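You operate a simulated robot arm through the tools that you are given. There is no shell and no other tool.

Carry out the task below with a simulated robot arm. There is one attempt and no reset: what you move stays moved.

Task
Gauge the SILL bar and lay it on the mat for its length.
Fine: 250 mm goes on green, any other length on red; draw the gauge jaw back before the bar comes out.

It is judged by the outcome, as a careful person would: the job done as asked, and still so three seconds after it is handed in. It fails if anything else is knocked over, pushed out of place, dropped, spilled or broken.

Robot
A 7-joint arm with a fingered hand, fixed in place. Base frame: the origin is at the foot of the arm, x ahead of it, y to its left, z up; the work surface is at about z = 900. Units: mm, degrees, N and s.
Its first joint turns from -166.0 to 166.0 degrees. Payload 3.7 kg.
The TCP is the grasp point between the finger pads, 25 mm short of the fingertips. In the tool frame z runs along the fingers and y along their closing line. The gripper opens to 88 mm. The gripper's body begins 29 mm behind the TCP. The gripper is a hand of 5 fingers: y runs from the thumb to the fingers, the wrist lies at [-13, -106, -174] in the tool frame, and closing takes about 1.5 s.
Orientation is that of the tool frame in the base frame, as [roll, pitch, yaw] about the fixed x, y, z axes, in that order (R = Rz(yaw) Ry(pitch) Rx(roll)). With the fingers straight down and the wrist toward the robot, the tool's x, y and z point along [0, 1, 0], [1, 0, 0] and [0, 0, -1] of the base frame.

Tools
- The arm moves only by the tool send_rows. Its argument "steps" is a list of rows, each an object (a shift or turn left out is 0, a gripper value left out holds the last) with "travel": the shift along the tool's x, y, z in units of 30 mm (1.0 is 30 mm), a list of three; "angular": the turn, a rotation vector about the tool's x, y, z in units of 5 degrees (1.0 is 5 degrees), a list of three; "claw": the finger opening in mm, from 0 to 88. In form: [{"travel": [dx, dy, dz], "angular": [ax, ay, az], "claw": claw}, ...]. A call has 1 to 20 rows; each row shifts and turns the commanded pose from where the row before left it, along the tool's axes as they then stand. A call with a number of a shift or a turn outside -1 to 1 is refused whole. A row lasts 0.2 s, in which the tool goes at most 50 mm and 8.6 degrees; a call with a longer step from one row to the next is refused whole, and so is a gripper value outside its range. A pose out of reach is approached as far as the arm can. The call stops where the force on the tool passes 40 N (or 10 N more than at its start, if that is more) or the arm is blocked; 0.2 s more then pass. Each finger travels about 108 mm/s and halts on what it meets, pressing with about 28 N; the grip force reading is that of the motor and also rises with nothing between the fingers. The clock runs only during rows and for 0.2 s after the last one: add rows that do not move to give the fingers time. It gives the time, the measured TCP pose, the force on the tool (base axes), the opening and the grip force at its end, in the units of the frame above (readings bear some noise), with the torque about the TCP (base axes, N m) and any sound that the robot's microphone picked up.
- Cameras (640 x 400 px; columns grow to the right, rows downward): "scene" is fixed at [399.2, -492.9, 1472.4]; the picture's right is [0.99, -0.13, 0.00], its down [-0.04, -0.31, -0.95] and it looks along [0.13, 0.94, -0.32] (base axes); focal length 357 px, centre (320, 200). "wrist" rides on the gripper at [59, -79, -105] in the tool frame; the picture's right is [-0.73, 0.32, -0.61], its down [-0.62, -0.68, 0.38] and it looks along [-0.29, 0.66, 0.70] (tool axes); focal length 234 px, centre (320, 200). There is no depth. A picture from a camera that has moved, and an enlarged one, comes with that camera's place and axes in the base frame and with its lens. The place of the scene camera against the robot may be out by one fixed shift of up to 12 mm in any direction.
- snapshot(camera): a new picture of that camera. No time passes.
- preshape(shape): the hand has 5 fingers and takes this shape, open, in about a second: jaw (thumb against the fingers, like two jaws); tri (thumb and two fingers); tip (a fingertip pinch); poke (one finger out to press); point (the index stretched); flat (the hand flat); cup (the hand cupped); fist (a fist). The gripper value then closes the fingers along that shape, each until it touches; the sizes above hold for jaw. It gives what a move gives, with no picture.
- zoom(camera, box): a new picture of the part [left, top, right, bottom] of that camera's present view, enlarged. No time passes.
- hand_in(): hands the job in; it is judged then, once.

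Nothing tells you positions but the pictures and the camera data. Unless the task says otherwise, let go and move clear before handing in.

The tools are called by a JSON object that holds its "op" and its "data". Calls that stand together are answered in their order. send_rows: Moves the arm, as the interface text tells. Its arguments: {"type":"object","properties":{"steps":{"type":"array","items":{"type":"object","properties":{"travel":{"type":"array","items":{"type":"number"}},"angular":{"type":"array","items":{"type":"number"}},"claw":{"type":"number"}}}}},"required":["steps"]} The other tools are called the same way: preshape (shape) gives the hand a shape; snapshot (camera) takes a picture; zoom (camera, box) takes an enlarged picture of a part of a camera's view; hand_in () hands the job in.

At the start:

```text
clock: 0.0
position: [431.4, 445.7, 1223.0]
tool_rot: [180.0, 0.0, 90.0]
wrist_force: [0.4, 0.5, -1.0]
moment: [0.0, -0.03, 0.0]
grip_width: 87.6
grip_force: 0.2
shape: jaw
```

scene: 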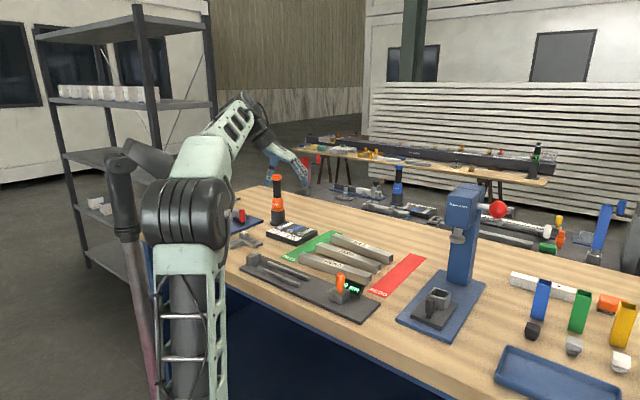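
wrist: 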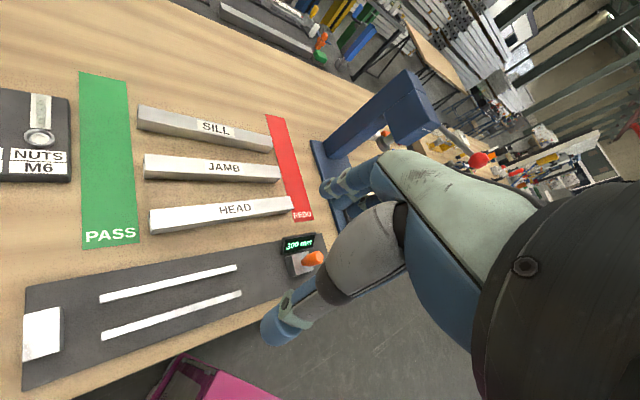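

I see a bench with three bars (SILL, JAMB, HEAD) between a green PASS mat and a red REDO mat, and a grey gauge with a display and an orange handle in front. I'll look closer before moving anything.

{"op": "zoom", "data": {"camera": "scene", "box": [220, 200, 440, 338]}}

{"op": "zoom", "data": {"camera": "wrist", "box": [0, 60, 360, 285]}}

{"op": "zoom", "data": {"camera": "wrist", "box": [0, 200, 340, 400]}}

```text
2.90 times, centred on (330, 269) of scene
camera zoom: at [399.2, -492.9, 1472.4], right [0.99, -0.13, 0.0], down [-0.04, -0.31, -0.95], along [0.13, 0.94, -0.32], focal length 1036 px, centre (291, 0)
```

zoom: 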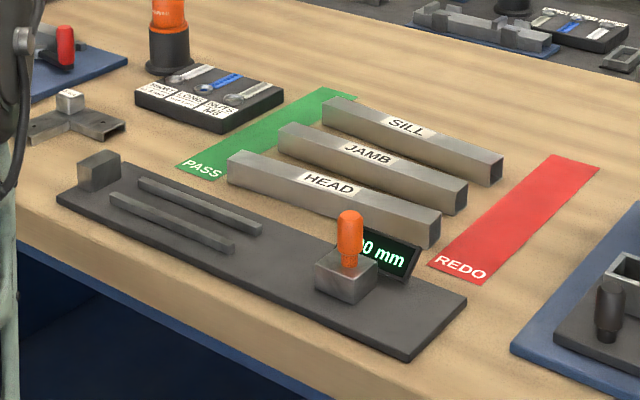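

```text
1.78 times, centred on (180, 172) of wrist
camera zoom: at [354.1, 505.8, 1328.9], right [0.32, -0.73, 0.61], down [-0.68, -0.62, -0.38], along [0.66, -0.29, -0.7], focal length 416 px, centre (569, 249)
```

zoom: 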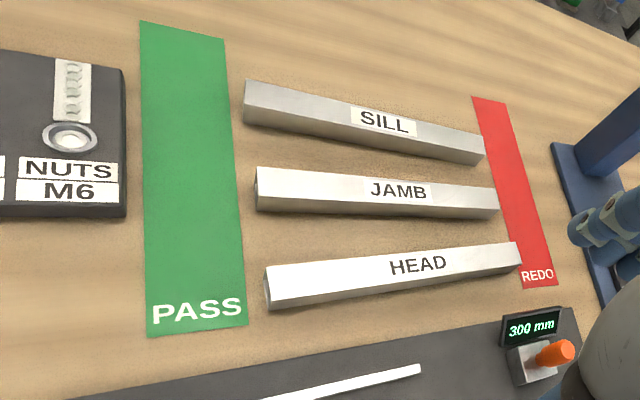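

```text
1.88 times, centred on (170, 300) of wrist
camera zoom: at [354.1, 505.8, 1328.9], right [0.32, -0.73, 0.61], down [-0.68, -0.62, -0.38], along [0.66, -0.29, -0.7], focal length 441 px, centre (602, 12)
```

zoom: 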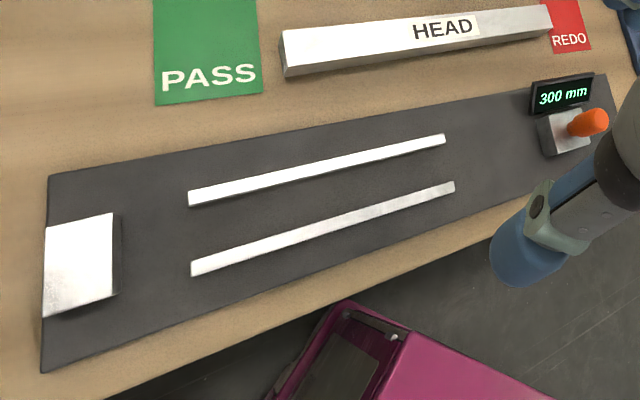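

The gauge lies diagonally, and its display reads 300 mm with the jaw fully open. Before planning the grasp I want a closer look at the rails, the jaw and the SILL bar's ends.

{"op": "zoom", "data": {"camera": "wrist", "box": [130, 90, 290, 190]}}

{"op": "zoom", "data": {"camera": "wrist", "box": [10, 280, 170, 380]}}

{"op": "zoom", "data": {"camera": "wrist", "box": [180, 200, 340, 300]}}

{"op": "zoom", "data": {"camera": "scene", "box": [235, 240, 395, 340]}}

{"op": "zoom", "data": {"camera": "scene", "box": [280, 215, 440, 315]}}

```text
4.00 times, centred on (210, 140) of wrist
camera zoom: at [354.1, 505.8, 1328.9], right [0.32, -0.73, 0.61], down [-0.68, -0.62, -0.38], along [0.66, -0.29, -0.7], focal length 937 px, centre (760, 440)
```

zoom: 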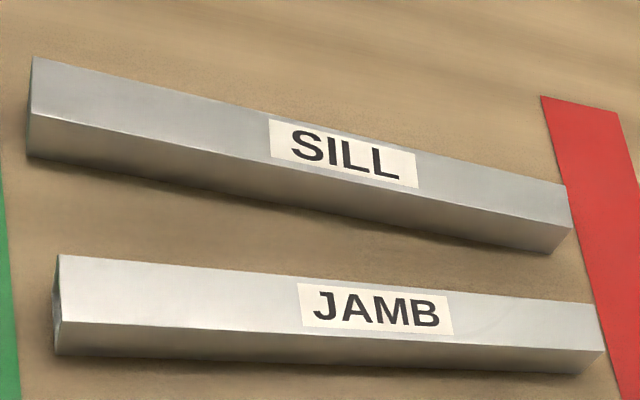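

```text
4.00 times, centred on (90, 330) of wrist
camera zoom: at [354.1, 505.8, 1328.9], right [0.32, -0.73, 0.61], down [-0.68, -0.62, -0.38], along [0.66, -0.29, -0.7], focal length 937 px, centre (1240, -320)
```

zoom: 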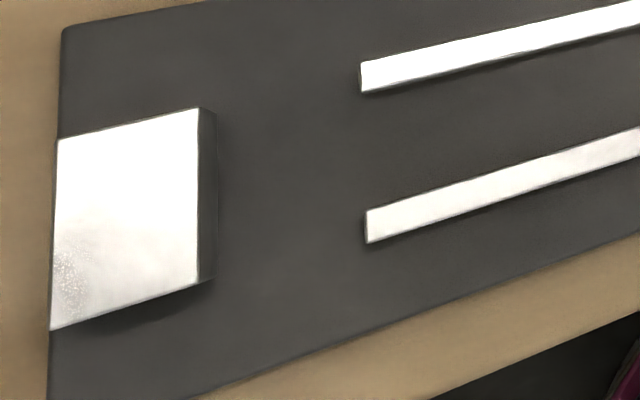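

```text
4.00 times, centred on (260, 250) of wrist
camera zoom: at [354.1, 505.8, 1328.9], right [0.32, -0.73, 0.61], down [-0.68, -0.62, -0.38], along [0.66, -0.29, -0.7], focal length 937 px, centre (560, 0)
```

zoom: 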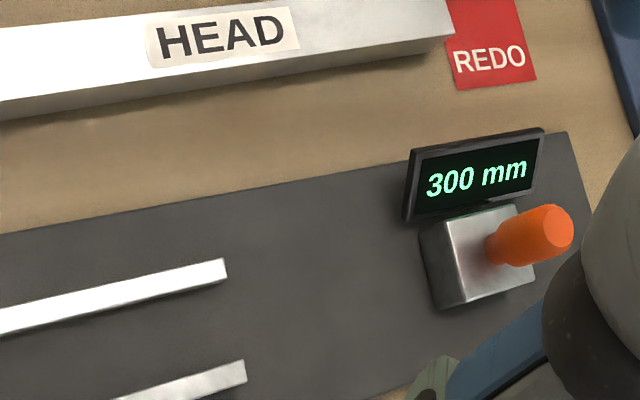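

```text
4.00 times, centred on (315, 290) of scene
camera zoom: at [399.2, -492.9, 1472.4], right [0.99, -0.13, 0.0], down [-0.04, -0.31, -0.95], along [0.13, 0.94, -0.32], focal length 1430 px, centre (340, -160)
```

zoom: 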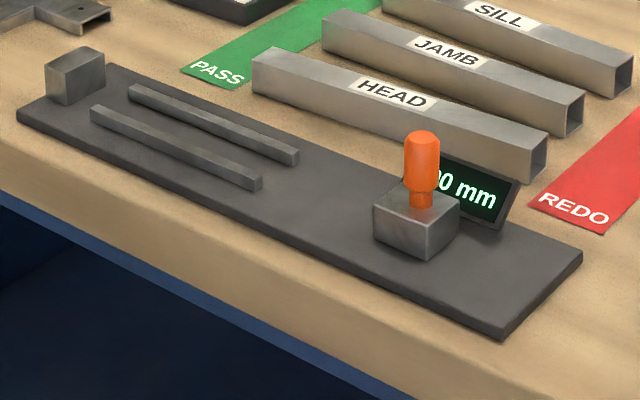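

```text
4.00 times, centred on (360, 265) of scene
camera zoom: at [399.2, -492.9, 1472.4], right [0.99, -0.13, 0.0], down [-0.04, -0.31, -0.95], along [0.13, 0.94, -0.32], focal length 1430 px, centre (160, -60)
```

zoom: 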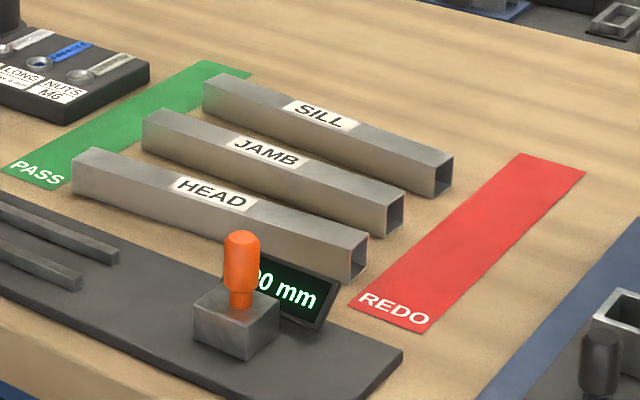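

SILL sits at roughly (695, 610), a 30 mm square tube lying at about −50°. The gauge runs at about −45° from its anvil near (336, 550) to the jaw near (550, 332). I'll turn the hand to match the bar and move above it for a closer measurement.

{"op": "send_rows", "data": {"steps": [{"angular": [0, 0, -1]}, {"angular": [0, 0, -1]}, {"angular": [0, 0, -1]}, {"angular": [0, 0, -1]}, {"angular": [0, 0, -1]}, {"angular": [0, 0, -1]}, {"angular": [0, 0, -1]}, {"angular": [0, 0, -1]}, {"travel": [-0.13, 0.93, 0.37]}, {"travel": [-0.13, 0.93, 0.37]}, {"travel": [-0.13, 0.93, 0.37]}, {"travel": [-0.13, 0.93, 0.37]}, {"travel": [-0.13, 0.93, 0.37]}, {"travel": [-0.13, 0.93, 0.37]}, {"travel": [-0.13, 0.93, 0.37]}, {"travel": [-0.13, 0.93, 0.37]}, {"travel": [0, 0, 0]}, {"travel": [0, 0, 0]}]}}

{"op": "snapshot", "data": {"camera": "wrist"}}

{"op": "snapshot", "data": {"camera": "scene"}}

```text
clock: 3.8
position: [621.9, 566.2, 1132.6]
tool_rot: [180.0, -0.1, 130.0]
wrist_force: [-0.4, 0.3, 0.0]
moment: [0.02, -0.01, -0.01]
grip_width: 87.6
grip_force: 0.2
shape: jaw
```

```text
taken
camera wrist: at [524.5, 560.9, 1239.1], right [0.71, -0.35, 0.61], down [-0.12, -0.92, -0.38], along [0.69, 0.2, -0.7], focal length 234 px, centre (320, 200)
```

wrist: 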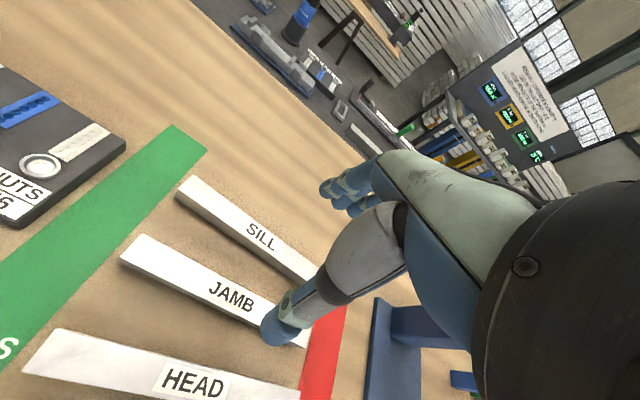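

```text
taken
```

scene: 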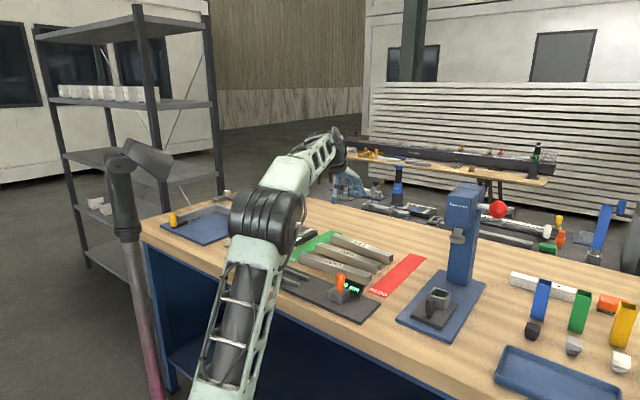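

The hand is now near the bar and SILL is in view beneath the fingers. I'll zoom in to fix its position and angle before going down.

{"op": "zoom", "data": {"camera": "wrist", "box": [160, 160, 336, 270]}}

{"op": "zoom", "data": {"camera": "wrist", "box": [240, 130, 480, 280]}}

```text
3.64 times, centred on (248, 215) of wrist
camera zoom: at [524.5, 560.9, 1239.1], right [0.71, -0.35, 0.61], down [-0.12, -0.92, -0.38], along [0.69, 0.2, -0.7], focal length 852 px, centre (582, 146)
```

zoom: 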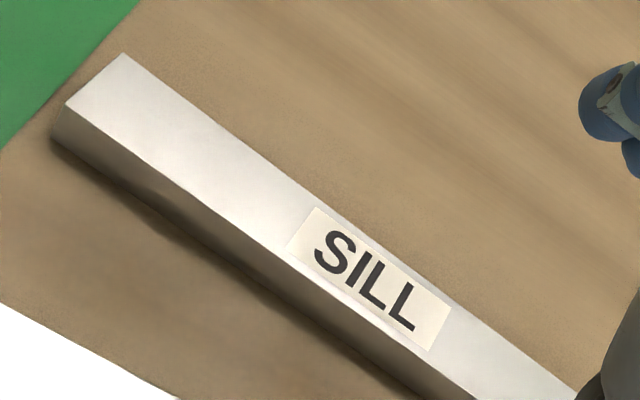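

```text
2.67 times, centred on (360, 205) of wrist
camera zoom: at [524.5, 560.9, 1239.1], right [0.71, -0.35, 0.61], down [-0.12, -0.92, -0.38], along [0.69, 0.2, -0.7], focal length 624 px, centre (213, 187)
```

zoom: 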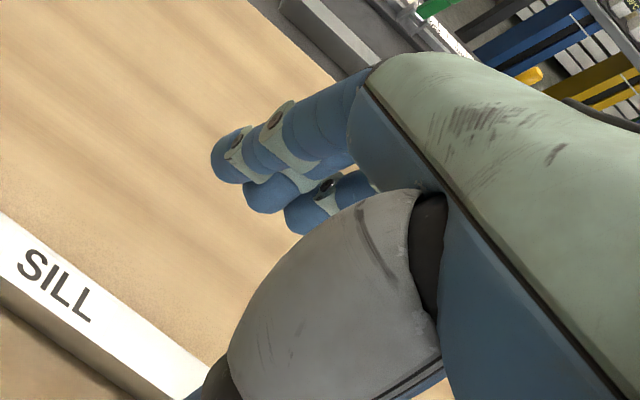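

SILL's centre comes out at (694, 610), with its top at z≈930 and its angle near −50.5°, and both views agree. I'll move over it and narrow the fingers while staying above the bars.

{"op": "send_rows", "data": {"steps": [{"travel": [-0.086, 0.553, 0.8], "claw": 68}, {"travel": [-0.086, 0.553, 0.8]}, {"travel": [-0.086, 0.553, 0.8]}, {"travel": [-0.086, 0.553, 0.8]}, {"travel": [-0.086, 0.553, 0.8]}, {}, {}, {}]}}

{"op": "snapshot", "data": {"camera": "wrist"}}

{"op": "snapshot", "data": {"camera": "scene"}}

```text
clock: 5.6
position: [695.9, 609.2, 1014.1]
tool_rot: [180.0, 0.0, 130.0]
wrist_force: [-1.2, 0.2, -0.2]
moment: [0.01, 0.02, -0.02]
grip_width: 68.2
grip_force: 0.1
shape: jaw
```

```text
taken
camera wrist: at [598.3, 603.9, 1119.7], right [0.71, -0.35, 0.61], down [-0.12, -0.92, -0.38], along [0.69, 0.2, -0.7], focal length 234 px, centre (320, 200)
```

wrist: 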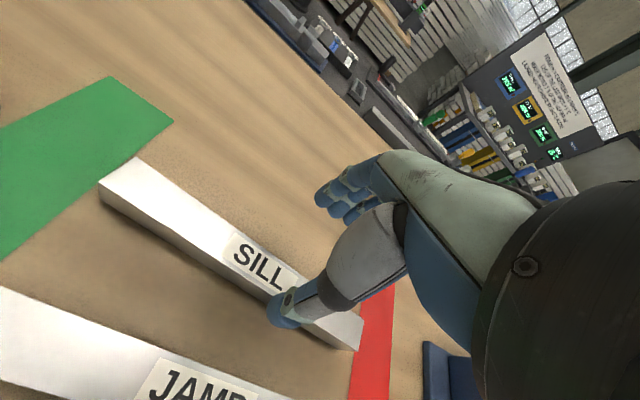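

```text
taken
```

scene: 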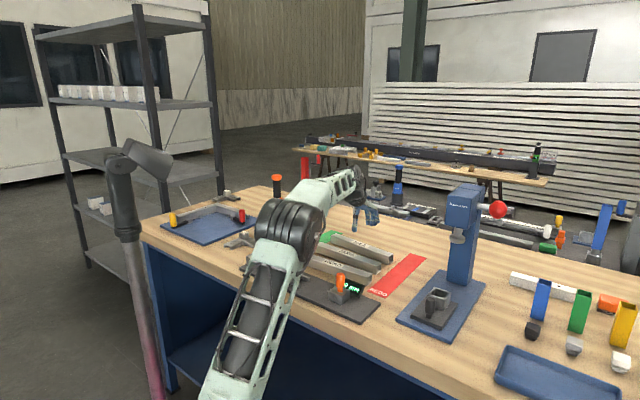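

The hand is above SILL, with its fingers on either side and the bar's left end in view. I'll zoom in to check alignment once more.

{"op": "zoom", "data": {"camera": "wrist", "box": [80, 140, 240, 240]}}

{"op": "zoom", "data": {"camera": "wrist", "box": [220, 160, 420, 360]}}

{"op": "zoom", "data": {"camera": "scene", "box": [300, 155, 428, 235]}}

```text
4.00 times, centred on (160, 190) of wrist
camera zoom: at [598.3, 603.9, 1119.7], right [0.71, -0.35, 0.61], down [-0.12, -0.92, -0.38], along [0.69, 0.2, -0.7], focal length 937 px, centre (960, 240)
```

zoom: 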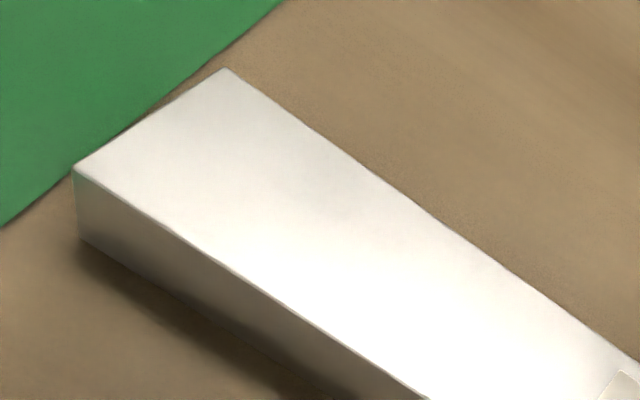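

```text
2.00 times, centred on (320, 260) of wrist
camera zoom: at [598.3, 603.9, 1119.7], right [0.71, -0.35, 0.61], down [-0.12, -0.92, -0.38], along [0.69, 0.2, -0.7], focal length 468 px, centre (320, 80)
```

zoom: 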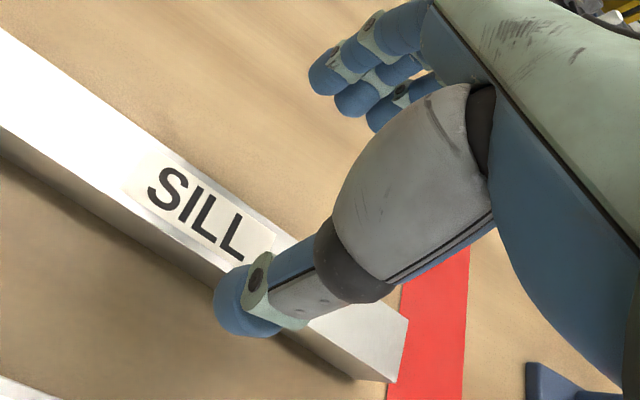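

```text
5.00 times, centred on (364, 195) of scene
camera zoom: at [399.2, -492.9, 1472.4], right [0.99, -0.13, 0.0], down [-0.04, -0.31, -0.95], along [0.13, 0.94, -0.32], focal length 1787 px, centre (100, 225)
```

zoom: 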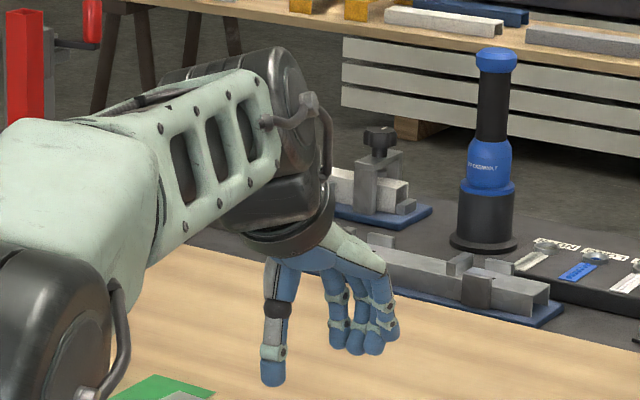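

Alignment holds: bar centre is (693.5, 609.7) at about −50.6°. I'll go down until the fingertips overlap the upper part of the bar by about 15 mm, so they'll stay above the gauge rails later.

{"op": "send_rows", "data": {"steps": [{"travel": [0.05, -0.04, 0.4], "angular": [0, 0, 0.1]}, {"travel": [0, 0, 0.5]}, {"travel": [0, 0, 0.5]}, {"travel": [0, 0, 0.5]}, {"travel": [0, 0, 0.3]}, {"travel": [0, 0, 0.2]}, {}, {}]}}

{"op": "snapshot", "data": {"camera": "wrist"}}

{"op": "zoom", "data": {"camera": "scene", "box": [300, 175, 428, 255]}}

```text
clock: 7.4
position: [694.2, 610.1, 943.3]
tool_rot: [-180.0, 0.0, 129.5]
wrist_force: [0.1, 0.1, -1.0]
moment: [-0.03, 0.01, -0.01]
grip_width: 68.2
grip_force: 0.0
shape: jaw
```

```text
taken
camera wrist: at [595.5, 605.8, 1048.5], right [0.71, -0.35, 0.61], down [-0.13, -0.91, -0.38], along [0.69, 0.19, -0.7], focal length 234 px, centre (320, 200)
```

wrist: 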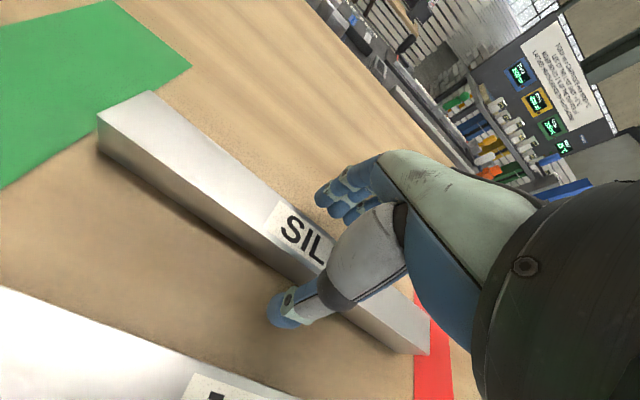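

```text
5.00 times, centred on (364, 215) of scene
camera zoom: at [399.2, -492.9, 1472.4], right [0.99, -0.13, 0.0], down [-0.04, -0.31, -0.95], along [0.13, 0.94, -0.32], focal length 1787 px, centre (100, 125)
```

zoom: 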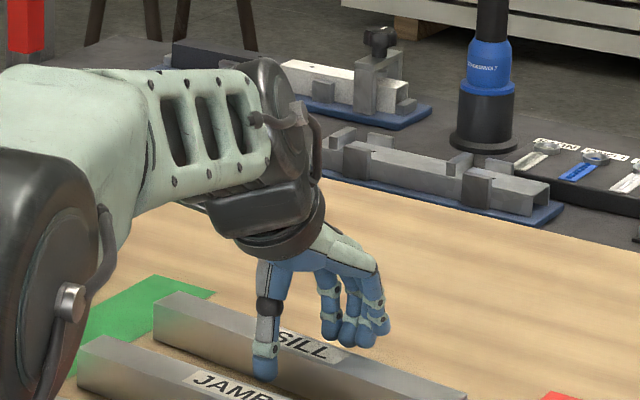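

The thumb and fingers straddle SILL with clear space to JAMB. I'll lower 3 mm more and close gently on the bar.

{"op": "send_rows", "data": {"steps": [{"travel": [0, 0, 0.1]}, {"claw": 45}, {"claw": 36}, {"claw": 30}, {"claw": 24}, {"claw": 20}, {}, {}, {}, {}, {}, {}]}}

{"op": "snapshot", "data": {"camera": "wrist"}}

{"op": "zoom", "data": {"camera": "scene", "box": [300, 175, 428, 255]}}

```text
clock: 10.0
position: [693.6, 610.9, 939.2]
tool_rot: [-180.0, 0.0, 129.5]
wrist_force: [0.3, -1.0, 0.1]
moment: [0.01, 0.0, 0.0]
grip_width: 24.1
grip_force: 28.0
shape: jaw
```

```text
taken
camera wrist: at [595.5, 605.4, 1045.2], right [0.71, -0.35, 0.61], down [-0.13, -0.91, -0.38], along [0.69, 0.19, -0.7], focal length 234 px, centre (320, 200)
```

wrist: 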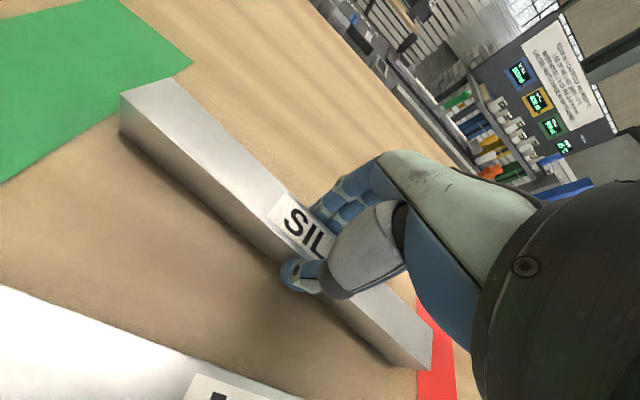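

```text
5.00 times, centred on (364, 215) of scene
camera zoom: at [399.2, -492.9, 1472.4], right [0.99, -0.13, 0.0], down [-0.04, -0.31, -0.95], along [0.13, 0.94, -0.32], focal length 1787 px, centre (100, 125)
```

zoom: 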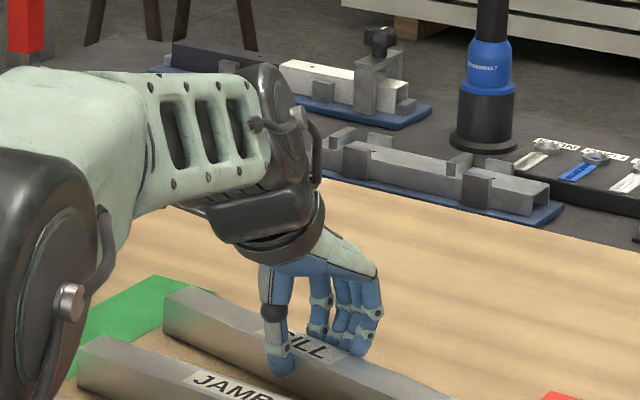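

The grip has closed with 28 N and the bar shifted slightly as the fingers centred it. I'll check how it now sits in the hand.

{"op": "zoom", "data": {"camera": "wrist", "box": [100, 60, 260, 160]}}

{"op": "zoom", "data": {"camera": "wrist", "box": [250, 160, 450, 385]}}

```text
4.00 times, centred on (180, 110) of wrist
camera zoom: at [595.5, 605.4, 1045.2], right [0.71, -0.35, 0.61], down [-0.13, -0.91, -0.38], along [0.69, 0.19, -0.7], focal length 937 px, centre (880, 560)
```

zoom: 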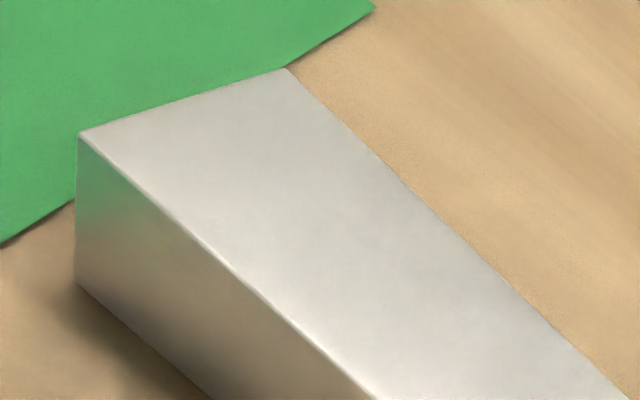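

```text
1.78 times, centred on (350, 272) of wrist
camera zoom: at [595.5, 605.4, 1045.2], right [0.71, -0.35, 0.61], down [-0.13, -0.91, -0.38], along [0.69, 0.19, -0.7], focal length 416 px, centre (267, 71)
```

zoom: 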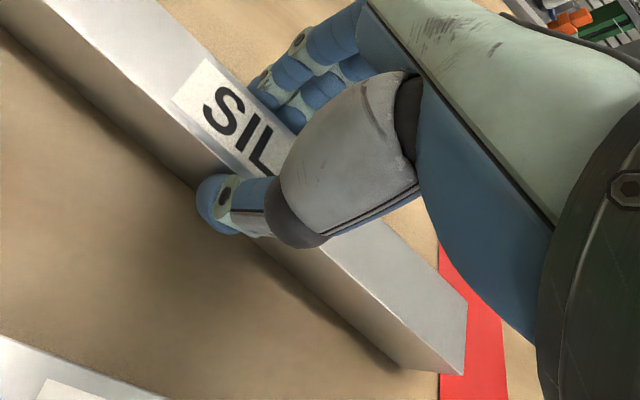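

The bar sits firmly in the grip but is turned about 5–6° from the tool, at roughly −56°, and I can compensate for that later. I'll lift slowly straight up and check that it holds level.

{"op": "send_rows", "data": {"steps": [{"travel": [0, 0, -0.15]}, {"travel": [0, 0, -0.25]}, {"travel": [0, 0, -0.4]}, {"travel": [0, 0, -0.5]}, {"travel": [0, 0, -0.7]}, {"travel": [0, 0, -0.7]}, {"travel": [0, 0, -0.7]}, {}, {}]}}

{"op": "snapshot", "data": {"camera": "wrist"}}

{"op": "zoom", "data": {"camera": "scene", "box": [260, 155, 420, 255]}}

```text
clock: 12.0
position: [693.4, 611.6, 1041.6]
tool_rot: [-180.0, 0.0, 129.5]
wrist_force: [0.5, -0.8, -1.1]
moment: [0.01, -0.02, 0.02]
grip_width: 24.2
grip_force: 28.1
shape: jaw
```

```text
taken
camera wrist: at [594.6, 605.7, 1147.4], right [0.71, -0.35, 0.61], down [-0.13, -0.91, -0.38], along [0.69, 0.19, -0.7], focal length 234 px, centre (320, 200)
```

wrist: 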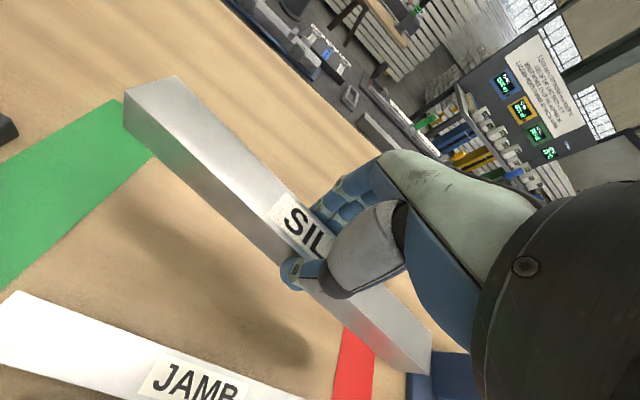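

```text
4.00 times, centred on (340, 205) of scene
camera zoom: at [399.2, -492.9, 1472.4], right [0.99, -0.13, 0.0], down [-0.04, -0.31, -0.95], along [0.13, 0.94, -0.32], focal length 1430 px, centre (240, 180)
```

zoom: 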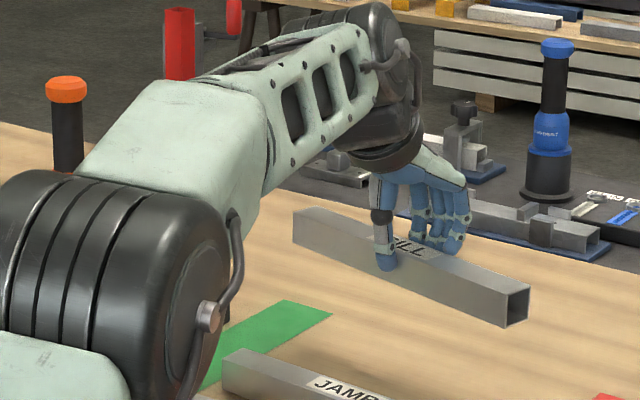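

SILL is lifted cleanly and hangs nearly level. I'll measure its ends in the wrist view to find its exact pose in the hand.

{"op": "zoom", "data": {"camera": "wrist", "box": [100, 60, 260, 160]}}

{"op": "zoom", "data": {"camera": "wrist", "box": [340, 280, 484, 370]}}

{"op": "zoom", "data": {"camera": "scene", "box": [325, 190, 405, 240]}}

```text
4.00 times, centred on (180, 110) of wrist
camera zoom: at [594.6, 605.7, 1147.4], right [0.71, -0.35, 0.61], down [-0.13, -0.91, -0.38], along [0.69, 0.19, -0.7], focal length 937 px, centre (880, 560)
```

zoom: 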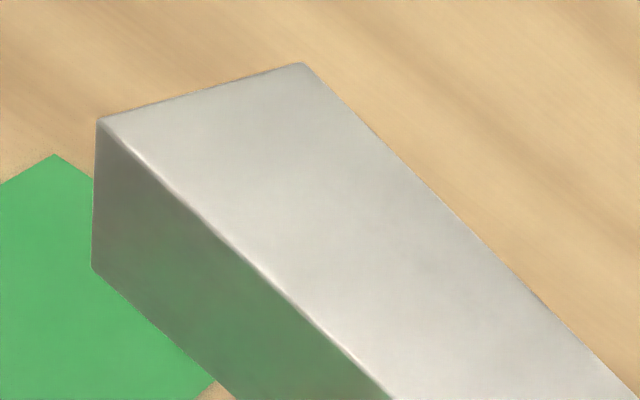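

```text
4.44 times, centred on (412, 325) of wrist
camera zoom: at [594.6, 605.7, 1147.4], right [0.71, -0.35, 0.61], down [-0.13, -0.91, -0.38], along [0.69, 0.19, -0.7], focal length 1041 px, centre (-89, -356)
```

zoom: 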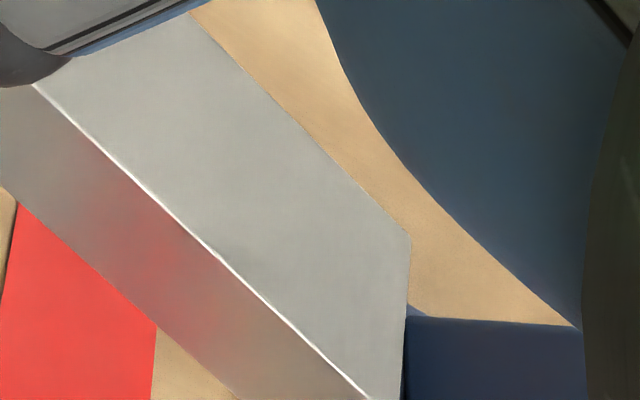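

```text
8.00 times, centred on (365, 215) of scene
camera zoom: at [399.2, -492.9, 1472.4], right [0.99, -0.13, 0.0], down [-0.04, -0.31, -0.95], along [0.13, 0.94, -0.32], focal length 2859 px, centre (-40, 80)
```

zoom: 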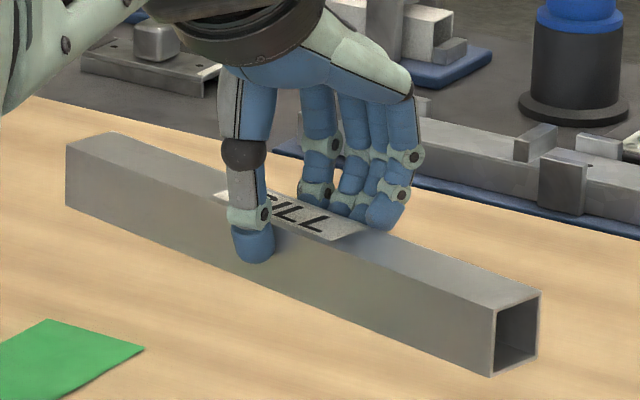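

SILL is held level, with its centre almost at the TCP and turned 7.3° from the tool, so the tool needs a yaw near 142° for the gauge. I'll carry it high toward the gauge and stop just behind it, where the rails stay in view.

{"op": "send_rows", "data": {"steps": [{"travel": [0, 0, -0.3], "angular": [0, 0, -0.4]}, {"travel": [0, 0, -0.4], "angular": [0, 0, -0.72]}, {"travel": [0, 0, -0.3], "angular": [0, 0, -0.72]}, {"angular": [0, 0, -0.72]}, {"travel": [0.15, -0.36, 0]}, {"travel": [0.25, -0.62, 0]}, {"travel": [0.3, -0.74, 0]}, {"travel": [0.3, -0.74, 0]}, {"travel": [0.3, -0.74, 0]}, {"travel": [0.3, -0.74, 0]}, {"travel": [0.3, -0.74, 0]}, {"travel": [0.3, -0.74, 0]}, {"travel": [0.3, -0.74, 0]}, {"travel": [0.3, -0.74, 0]}, {"travel": [0.25, -0.62, 0]}, {"travel": [0.16, -0.4, 0]}, {}, {}]}}

{"op": "snapshot", "data": {"camera": "wrist"}}

{"op": "snapshot", "data": {"camera": "scene"}}

```text
clock: 15.8
position: [473.2, 481.2, 1070.8]
tool_rot: [-180.0, 0.0, 142.3]
wrist_force: [1.0, 0.5, -1.3]
moment: [-0.02, 0.01, 0.0]
grip_width: 24.0
grip_force: 27.6
shape: jaw
```

```text
taken
camera wrist: at [378.6, 454.8, 1177.1], right [0.77, -0.19, 0.61], down [0.08, -0.92, -0.38], along [0.63, 0.34, -0.7], focal length 234 px, centre (320, 200)
```

wrist: 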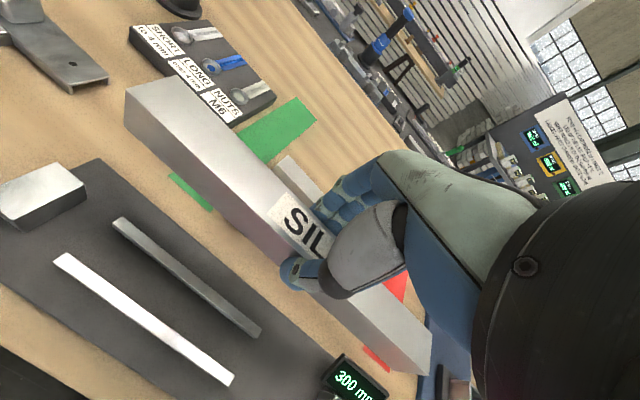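

```text
taken
```

scene: 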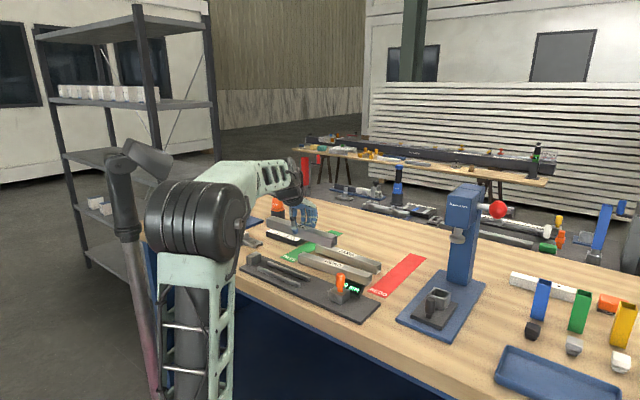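

The rails, anvil and display are all visible below the held bar. I'll zoom in to measure the gauge relative to the hand.

{"op": "zoom", "data": {"camera": "wrist", "box": [0, 150, 160, 250]}}

{"op": "zoom", "data": {"camera": "wrist", "box": [30, 200, 190, 300]}}

{"op": "zoom", "data": {"camera": "wrist", "box": [160, 300, 320, 400]}}

{"op": "zoom", "data": {"camera": "wrist", "box": [100, 60, 260, 160]}}

{"op": "zoom", "data": {"camera": "wrist", "box": [340, 280, 484, 380]}}

```text
4.00 times, centred on (80, 200) of wrist
camera zoom: at [378.6, 454.8, 1177.1], right [0.77, -0.19, 0.61], down [0.08, -0.92, -0.38], along [0.63, 0.34, -0.7], focal length 937 px, centre (1280, 200)
```

zoom: 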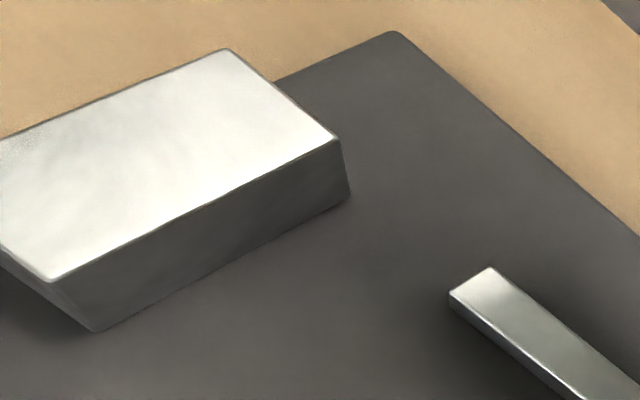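

```text
4.00 times, centred on (110, 250) of wrist
camera zoom: at [378.6, 454.8, 1177.1], right [0.77, -0.19, 0.61], down [0.08, -0.92, -0.38], along [0.63, 0.34, -0.7], focal length 937 px, centre (1160, 0)
```

zoom: 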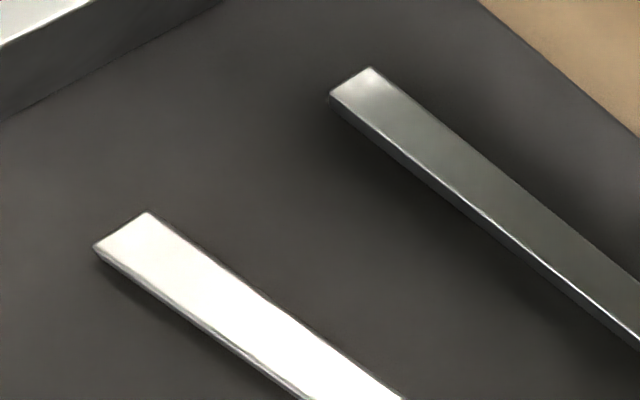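

```text
4.00 times, centred on (240, 350) of wrist
camera zoom: at [378.6, 454.8, 1177.1], right [0.77, -0.19, 0.61], down [0.08, -0.92, -0.38], along [0.63, 0.34, -0.7], focal length 937 px, centre (640, -400)
```

zoom: 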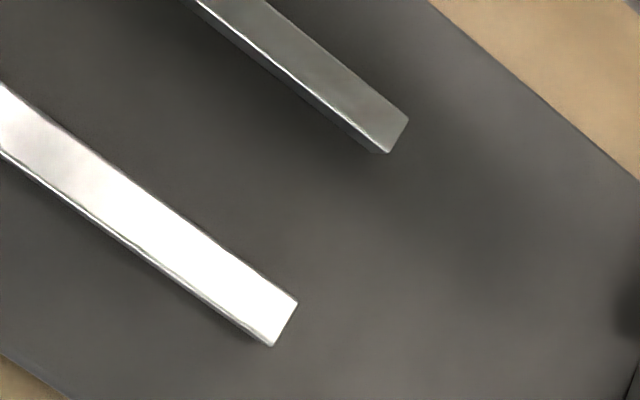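

```text
4.00 times, centred on (180, 110) of wrist
camera zoom: at [378.6, 454.8, 1177.1], right [0.77, -0.19, 0.61], down [0.08, -0.92, -0.38], along [0.63, 0.34, -0.7], focal length 937 px, centre (880, 560)
```

zoom: 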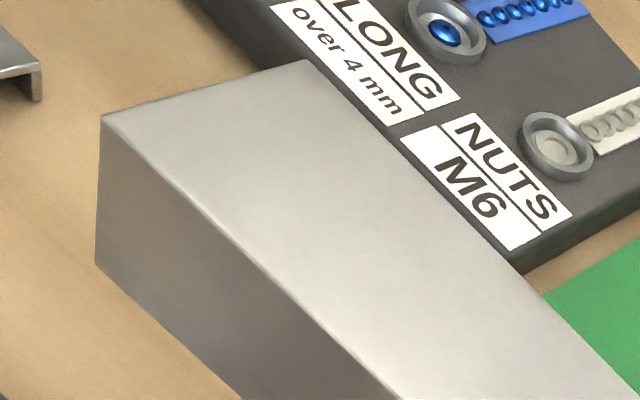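

```text
4.00 times, centred on (412, 330) of wrist
camera zoom: at [378.6, 454.8, 1177.1], right [0.77, -0.19, 0.61], down [0.08, -0.92, -0.38], along [0.63, 0.34, -0.7], focal length 937 px, centre (-48, -320)
```

zoom: 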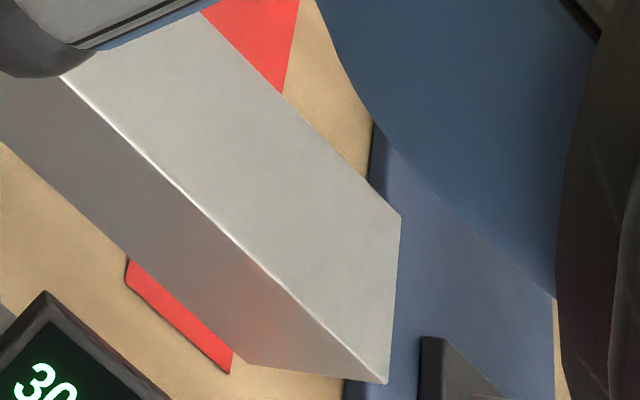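

Rails and bar are parallel within 0.1°, and the gap between rails is about 34 mm for the 30 mm bar. I need to shift 49 mm sideways, which leaves about 19 mm to the anvil and 31 mm to the jaw. I'll shift at this height, then lower partway and measure again.

{"op": "send_rows", "data": {"steps": [{"travel": [0.042, -0.323, 0]}, {"travel": [0.064, -0.49, 0]}, {"travel": [0.064, -0.49, 0]}, {"travel": [0.042, -0.32, 0]}, {}, {"travel": [0, 0, 0.4]}, {"travel": [0, 0, 0.6]}, {"travel": [0, 0, 0.6]}, {"travel": [0, 0, 0.6]}, {"travel": [0, 0, 0.4]}, {"travel": [0, 0, 0.2]}, {}, {}]}}

{"op": "snapshot", "data": {"camera": "wrist"}}

{"op": "zoom", "data": {"camera": "scene", "box": [225, 210, 401, 320]}}

```text
clock: 18.6
position: [437.9, 446.7, 986.8]
tool_rot: [-179.9, -0.1, 142.4]
wrist_force: [0.3, 0.7, -0.7]
moment: [0.0, 0.02, 0.0]
grip_width: 23.8
grip_force: 27.7
shape: jaw
```

```text
taken
camera wrist: at [343.2, 420.7, 1093.0], right [0.77, -0.19, 0.61], down [0.08, -0.92, -0.38], along [0.63, 0.34, -0.7], focal length 234 px, centre (320, 200)
```

wrist: 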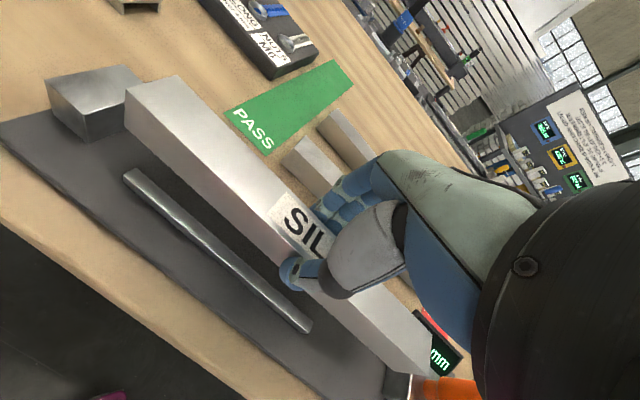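

```text
3.64 times, centred on (313, 265) of scene
camera zoom: at [399.2, -492.9, 1472.4], right [0.99, -0.13, 0.0], down [-0.04, -0.31, -0.95], along [0.13, 0.94, -0.32], focal length 1300 px, centre (346, -36)
```

zoom: 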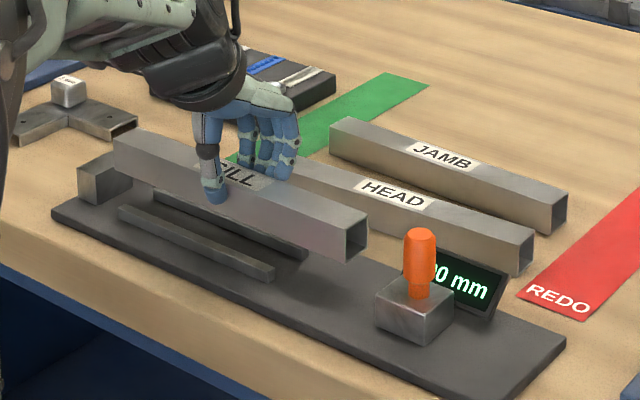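

The bar is hovering above the rails between anvil and jaw. I'll measure the near rail and the bar again from this closer view.

{"op": "zoom", "data": {"camera": "wrist", "box": [40, 50, 200, 150]}}

{"op": "zoom", "data": {"camera": "wrist", "box": [90, 150, 250, 250]}}

{"op": "zoom", "data": {"camera": "wrist", "box": [220, 260, 380, 360]}}

{"op": "zoom", "data": {"camera": "wrist", "box": [332, 290, 492, 390]}}

{"op": "zoom", "data": {"camera": "scene", "box": [240, 240, 336, 300]}}

```text
4.00 times, centred on (120, 100) of wrist
camera zoom: at [343.2, 420.7, 1093.0], right [0.77, -0.19, 0.61], down [0.08, -0.92, -0.38], along [0.63, 0.34, -0.7], focal length 937 px, centre (1120, 600)
```

zoom: 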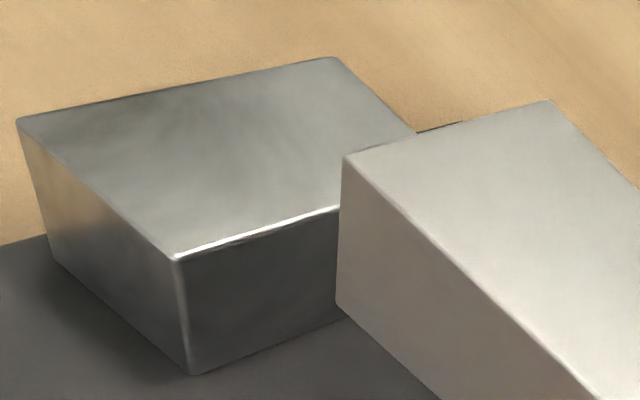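

```text
4.00 times, centred on (170, 200) of wrist
camera zoom: at [343.2, 420.7, 1093.0], right [0.77, -0.19, 0.61], down [0.08, -0.92, -0.38], along [0.63, 0.34, -0.7], focal length 937 px, centre (920, 200)
```

zoom: 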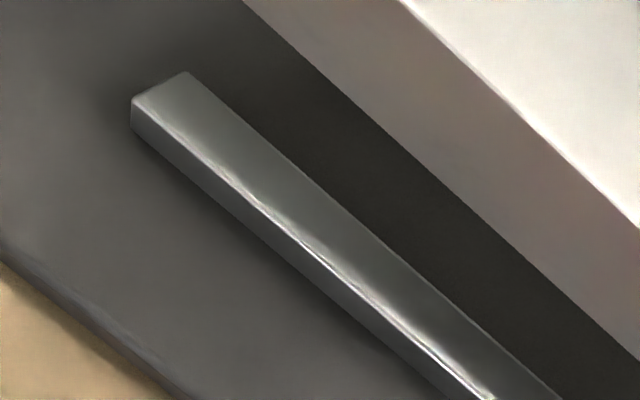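

```text
4.00 times, centred on (300, 310) of wrist
camera zoom: at [343.2, 420.7, 1093.0], right [0.77, -0.19, 0.61], down [0.08, -0.92, -0.38], along [0.63, 0.34, -0.7], focal length 937 px, centre (400, -240)
```

zoom: 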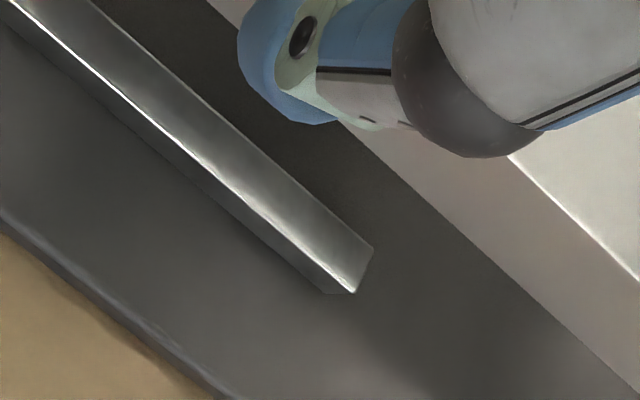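

```text
4.00 times, centred on (412, 340) of wrist
camera zoom: at [343.2, 420.7, 1093.0], right [0.77, -0.19, 0.61], down [0.08, -0.92, -0.38], along [0.63, 0.34, -0.7], focal length 937 px, centre (-48, -360)
```

zoom: 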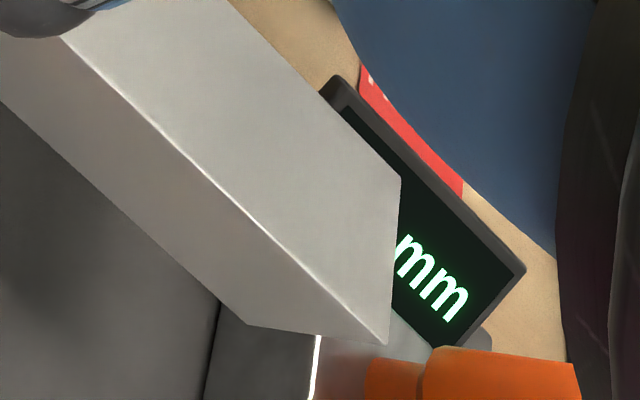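

```text
6.67 times, centred on (288, 270) of scene
camera zoom: at [399.2, -492.9, 1472.4], right [0.99, -0.13, 0.0], down [-0.04, -0.31, -0.95], along [0.13, 0.94, -0.32], focal length 2383 px, centre (533, -267)
```

zoom: 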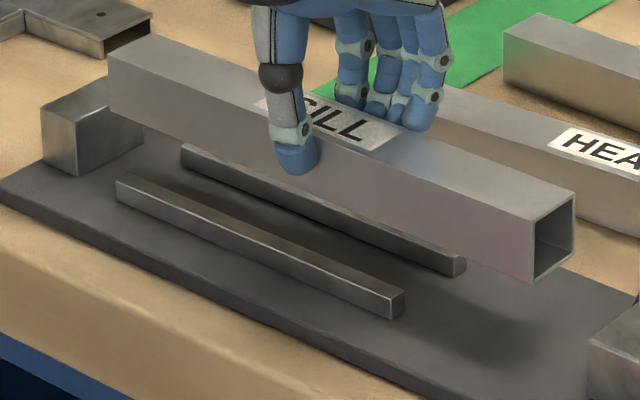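

The near rail's inner edge is 16.6 mm from the bar's centreline, so the bar is centred within about 0.3 mm, and it's level and parallel. I'll lower slowly between the rails.

{"op": "send_rows", "data": {"steps": [{"travel": [0, 0, 0.2]}, {"travel": [0, 0, 0.2]}, {"travel": [0, 0, 0.2]}, {"travel": [0, 0, 0.15]}, {"travel": [0, 0, 0.1]}, {"travel": [0, 0, 0.1]}, {}, {}]}}

{"op": "snapshot", "data": {"camera": "wrist"}}

{"op": "zoom", "data": {"camera": "scene", "box": [240, 240, 336, 300]}}

```text
clock: 20.4
position: [437.1, 446.2, 958.7]
tool_rot: [180.0, 0.1, 142.3]
wrist_force: [-0.2, 0.7, -0.6]
moment: [0.0, 0.0, 0.01]
grip_width: 23.8
grip_force: 27.7
shape: jaw
```

```text
taken
camera wrist: at [342.8, 420.2, 1064.1], right [0.77, -0.19, 0.61], down [0.08, -0.92, -0.38], along [0.63, 0.34, -0.7], focal length 234 px, centre (320, 200)
```

wrist: 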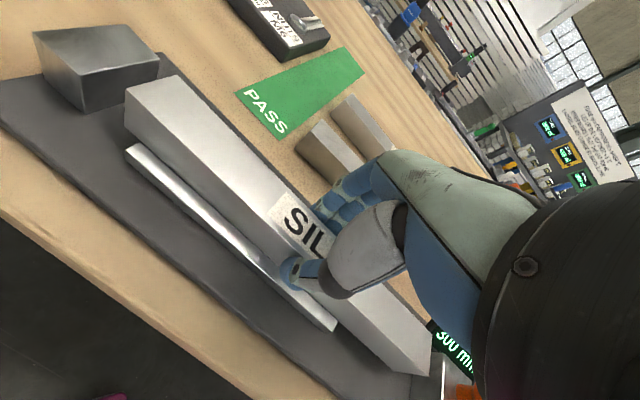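

```text
6.67 times, centred on (288, 270) of scene
camera zoom: at [399.2, -492.9, 1472.4], right [0.99, -0.13, 0.0], down [-0.04, -0.31, -0.95], along [0.13, 0.94, -0.32], focal length 2383 px, centre (533, -267)
```

zoom: 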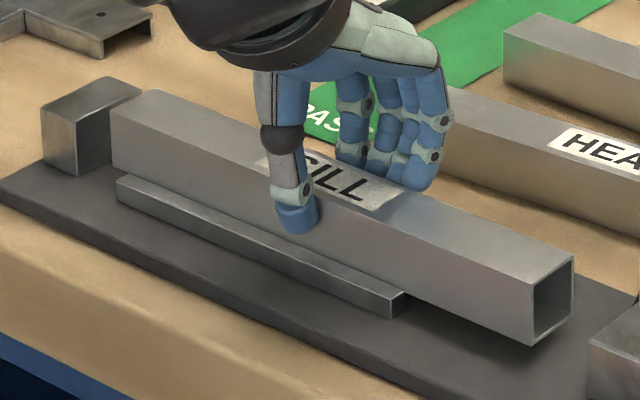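

No contact yet; the bar's bottom is about level with the rail tops. I'll keep going down in small steps, watching the force.

{"op": "send_rows", "data": {"steps": [{"travel": [0, 0, 0.05]}, {"travel": [0, 0, 0.05]}, {"travel": [0, 0, 0.04]}, {}]}}

{"op": "zoom", "data": {"camera": "wrist", "box": [100, 70, 260, 170]}}

{"op": "zoom", "data": {"camera": "wrist", "box": [280, 280, 440, 380]}}

```text
clock: 21.4
position: [437.1, 445.9, 953.4]
tool_rot: [180.0, 0.0, 142.3]
wrist_force: [-0.1, -0.7, -1.2]
moment: [-0.01, 0.03, 0.01]
grip_width: 24.2
grip_force: 28.2
shape: jaw
```

```text
4.00 times, centred on (180, 120) of wrist
camera zoom: at [343.2, 420.1, 1060.7], right [0.77, -0.19, 0.61], down [0.08, -0.92, -0.38], along [0.63, 0.34, -0.7], focal length 937 px, centre (880, 520)
```

zoom: 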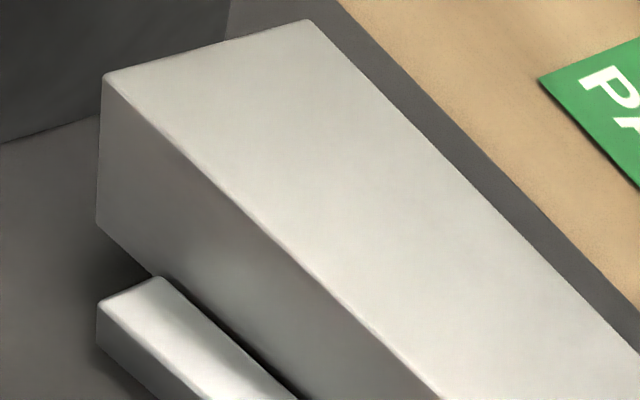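

```text
4.00 times, centred on (360, 330) of wrist
camera zoom: at [343.2, 420.1, 1060.7], right [0.77, -0.19, 0.61], down [0.08, -0.92, -0.38], along [0.63, 0.34, -0.7], focal length 937 px, centre (160, -320)
```

zoom: 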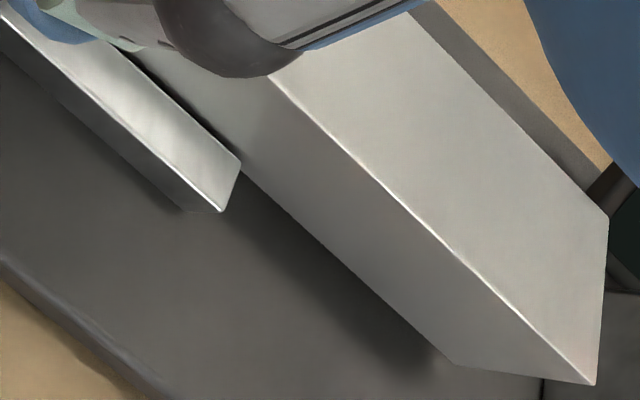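

The bar's bottom is now inside the rails with no side contact. I'll carry on down in about 1 mm steps until it touches the plate.

{"op": "send_rows", "data": {"steps": [{"travel": [0, 0, 0.03]}, {"travel": [0, 0, 0.03]}, {}]}}

{"op": "send_rows", "data": {"steps": [{"travel": [0, 0, 0.03]}, {}]}}

```text
clock: 22.2
position: [438.4, 446.9, 952.9]
tool_rot: [-180.0, 0.0, 142.3]
wrist_force: [-0.2, 0.6, -1.8]
moment: [0.0, 0.01, 0.0]
grip_width: 24.0
grip_force: 28.0
shape: jaw
```

```text
clock: 22.8
position: [438.3, 446.3, 952.8]
tool_rot: [-179.9, 0.0, 142.3]
wrist_force: [0.2, 1.3, -1.2]
moment: [0.0, 0.01, 0.02]
grip_width: 24.1
grip_force: 28.1
shape: jaw
```

{"op": "send_rows", "data": {"steps": [{"travel": [0, 0, 0.03]}, {}]}}

{"op": "send_rows", "data": {"steps": [{"travel": [0, 0, 0.03]}, {}]}}

{"op": "zoom", "data": {"camera": "wrist", "box": [280, 280, 440, 380]}}

```text
clock: 23.4
position: [438.8, 446.3, 952.3]
tool_rot: [-180.0, 0.0, 142.3]
wrist_force: [-0.5, -0.5, -1.3]
moment: [0.01, -0.02, -0.01]
grip_width: 23.8
grip_force: 27.8
shape: jaw
```

```text
clock: 24.0
position: [437.5, 446.8, 949.9]
tool_rot: [180.0, 0.0, 142.4]
wrist_force: [0.4, 0.2, -1.3]
moment: [0.01, -0.01, -0.01]
grip_width: 23.9
grip_force: 28.2
shape: jaw
```

```text
4.00 times, centred on (360, 330) of wrist
camera zoom: at [343.3, 420.3, 1055.4], right [0.77, -0.19, 0.61], down [0.08, -0.92, -0.38], along [0.63, 0.34, -0.7], focal length 937 px, centre (160, -320)
```

zoom: 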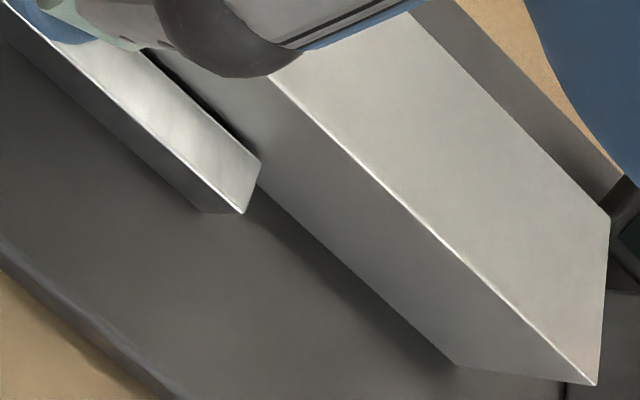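

{"op": "send_rows", "data": {"steps": [{"travel": [0, 0, 0.03]}, {}]}}

{"op": "send_rows", "data": {"steps": [{"travel": [0, 0, 0.03]}, {}]}}

```text
clock: 24.6
position: [437.4, 446.2, 949.0]
tool_rot: [180.0, 0.0, 142.3]
wrist_force: [0.7, 0.5, 2.1]
moment: [0.0, -0.08, 0.02]
grip_width: 23.8
grip_force: 27.5
shape: jaw
```

```text
clock: 25.2
position: [437.7, 445.8, 947.9]
tool_rot: [179.9, -0.1, 142.3]
wrist_force: [0.8, 1.6, 6.5]
moment: [0.03, -0.08, 0.02]
grip_width: 24.2
grip_force: 28.0
shape: jaw
```

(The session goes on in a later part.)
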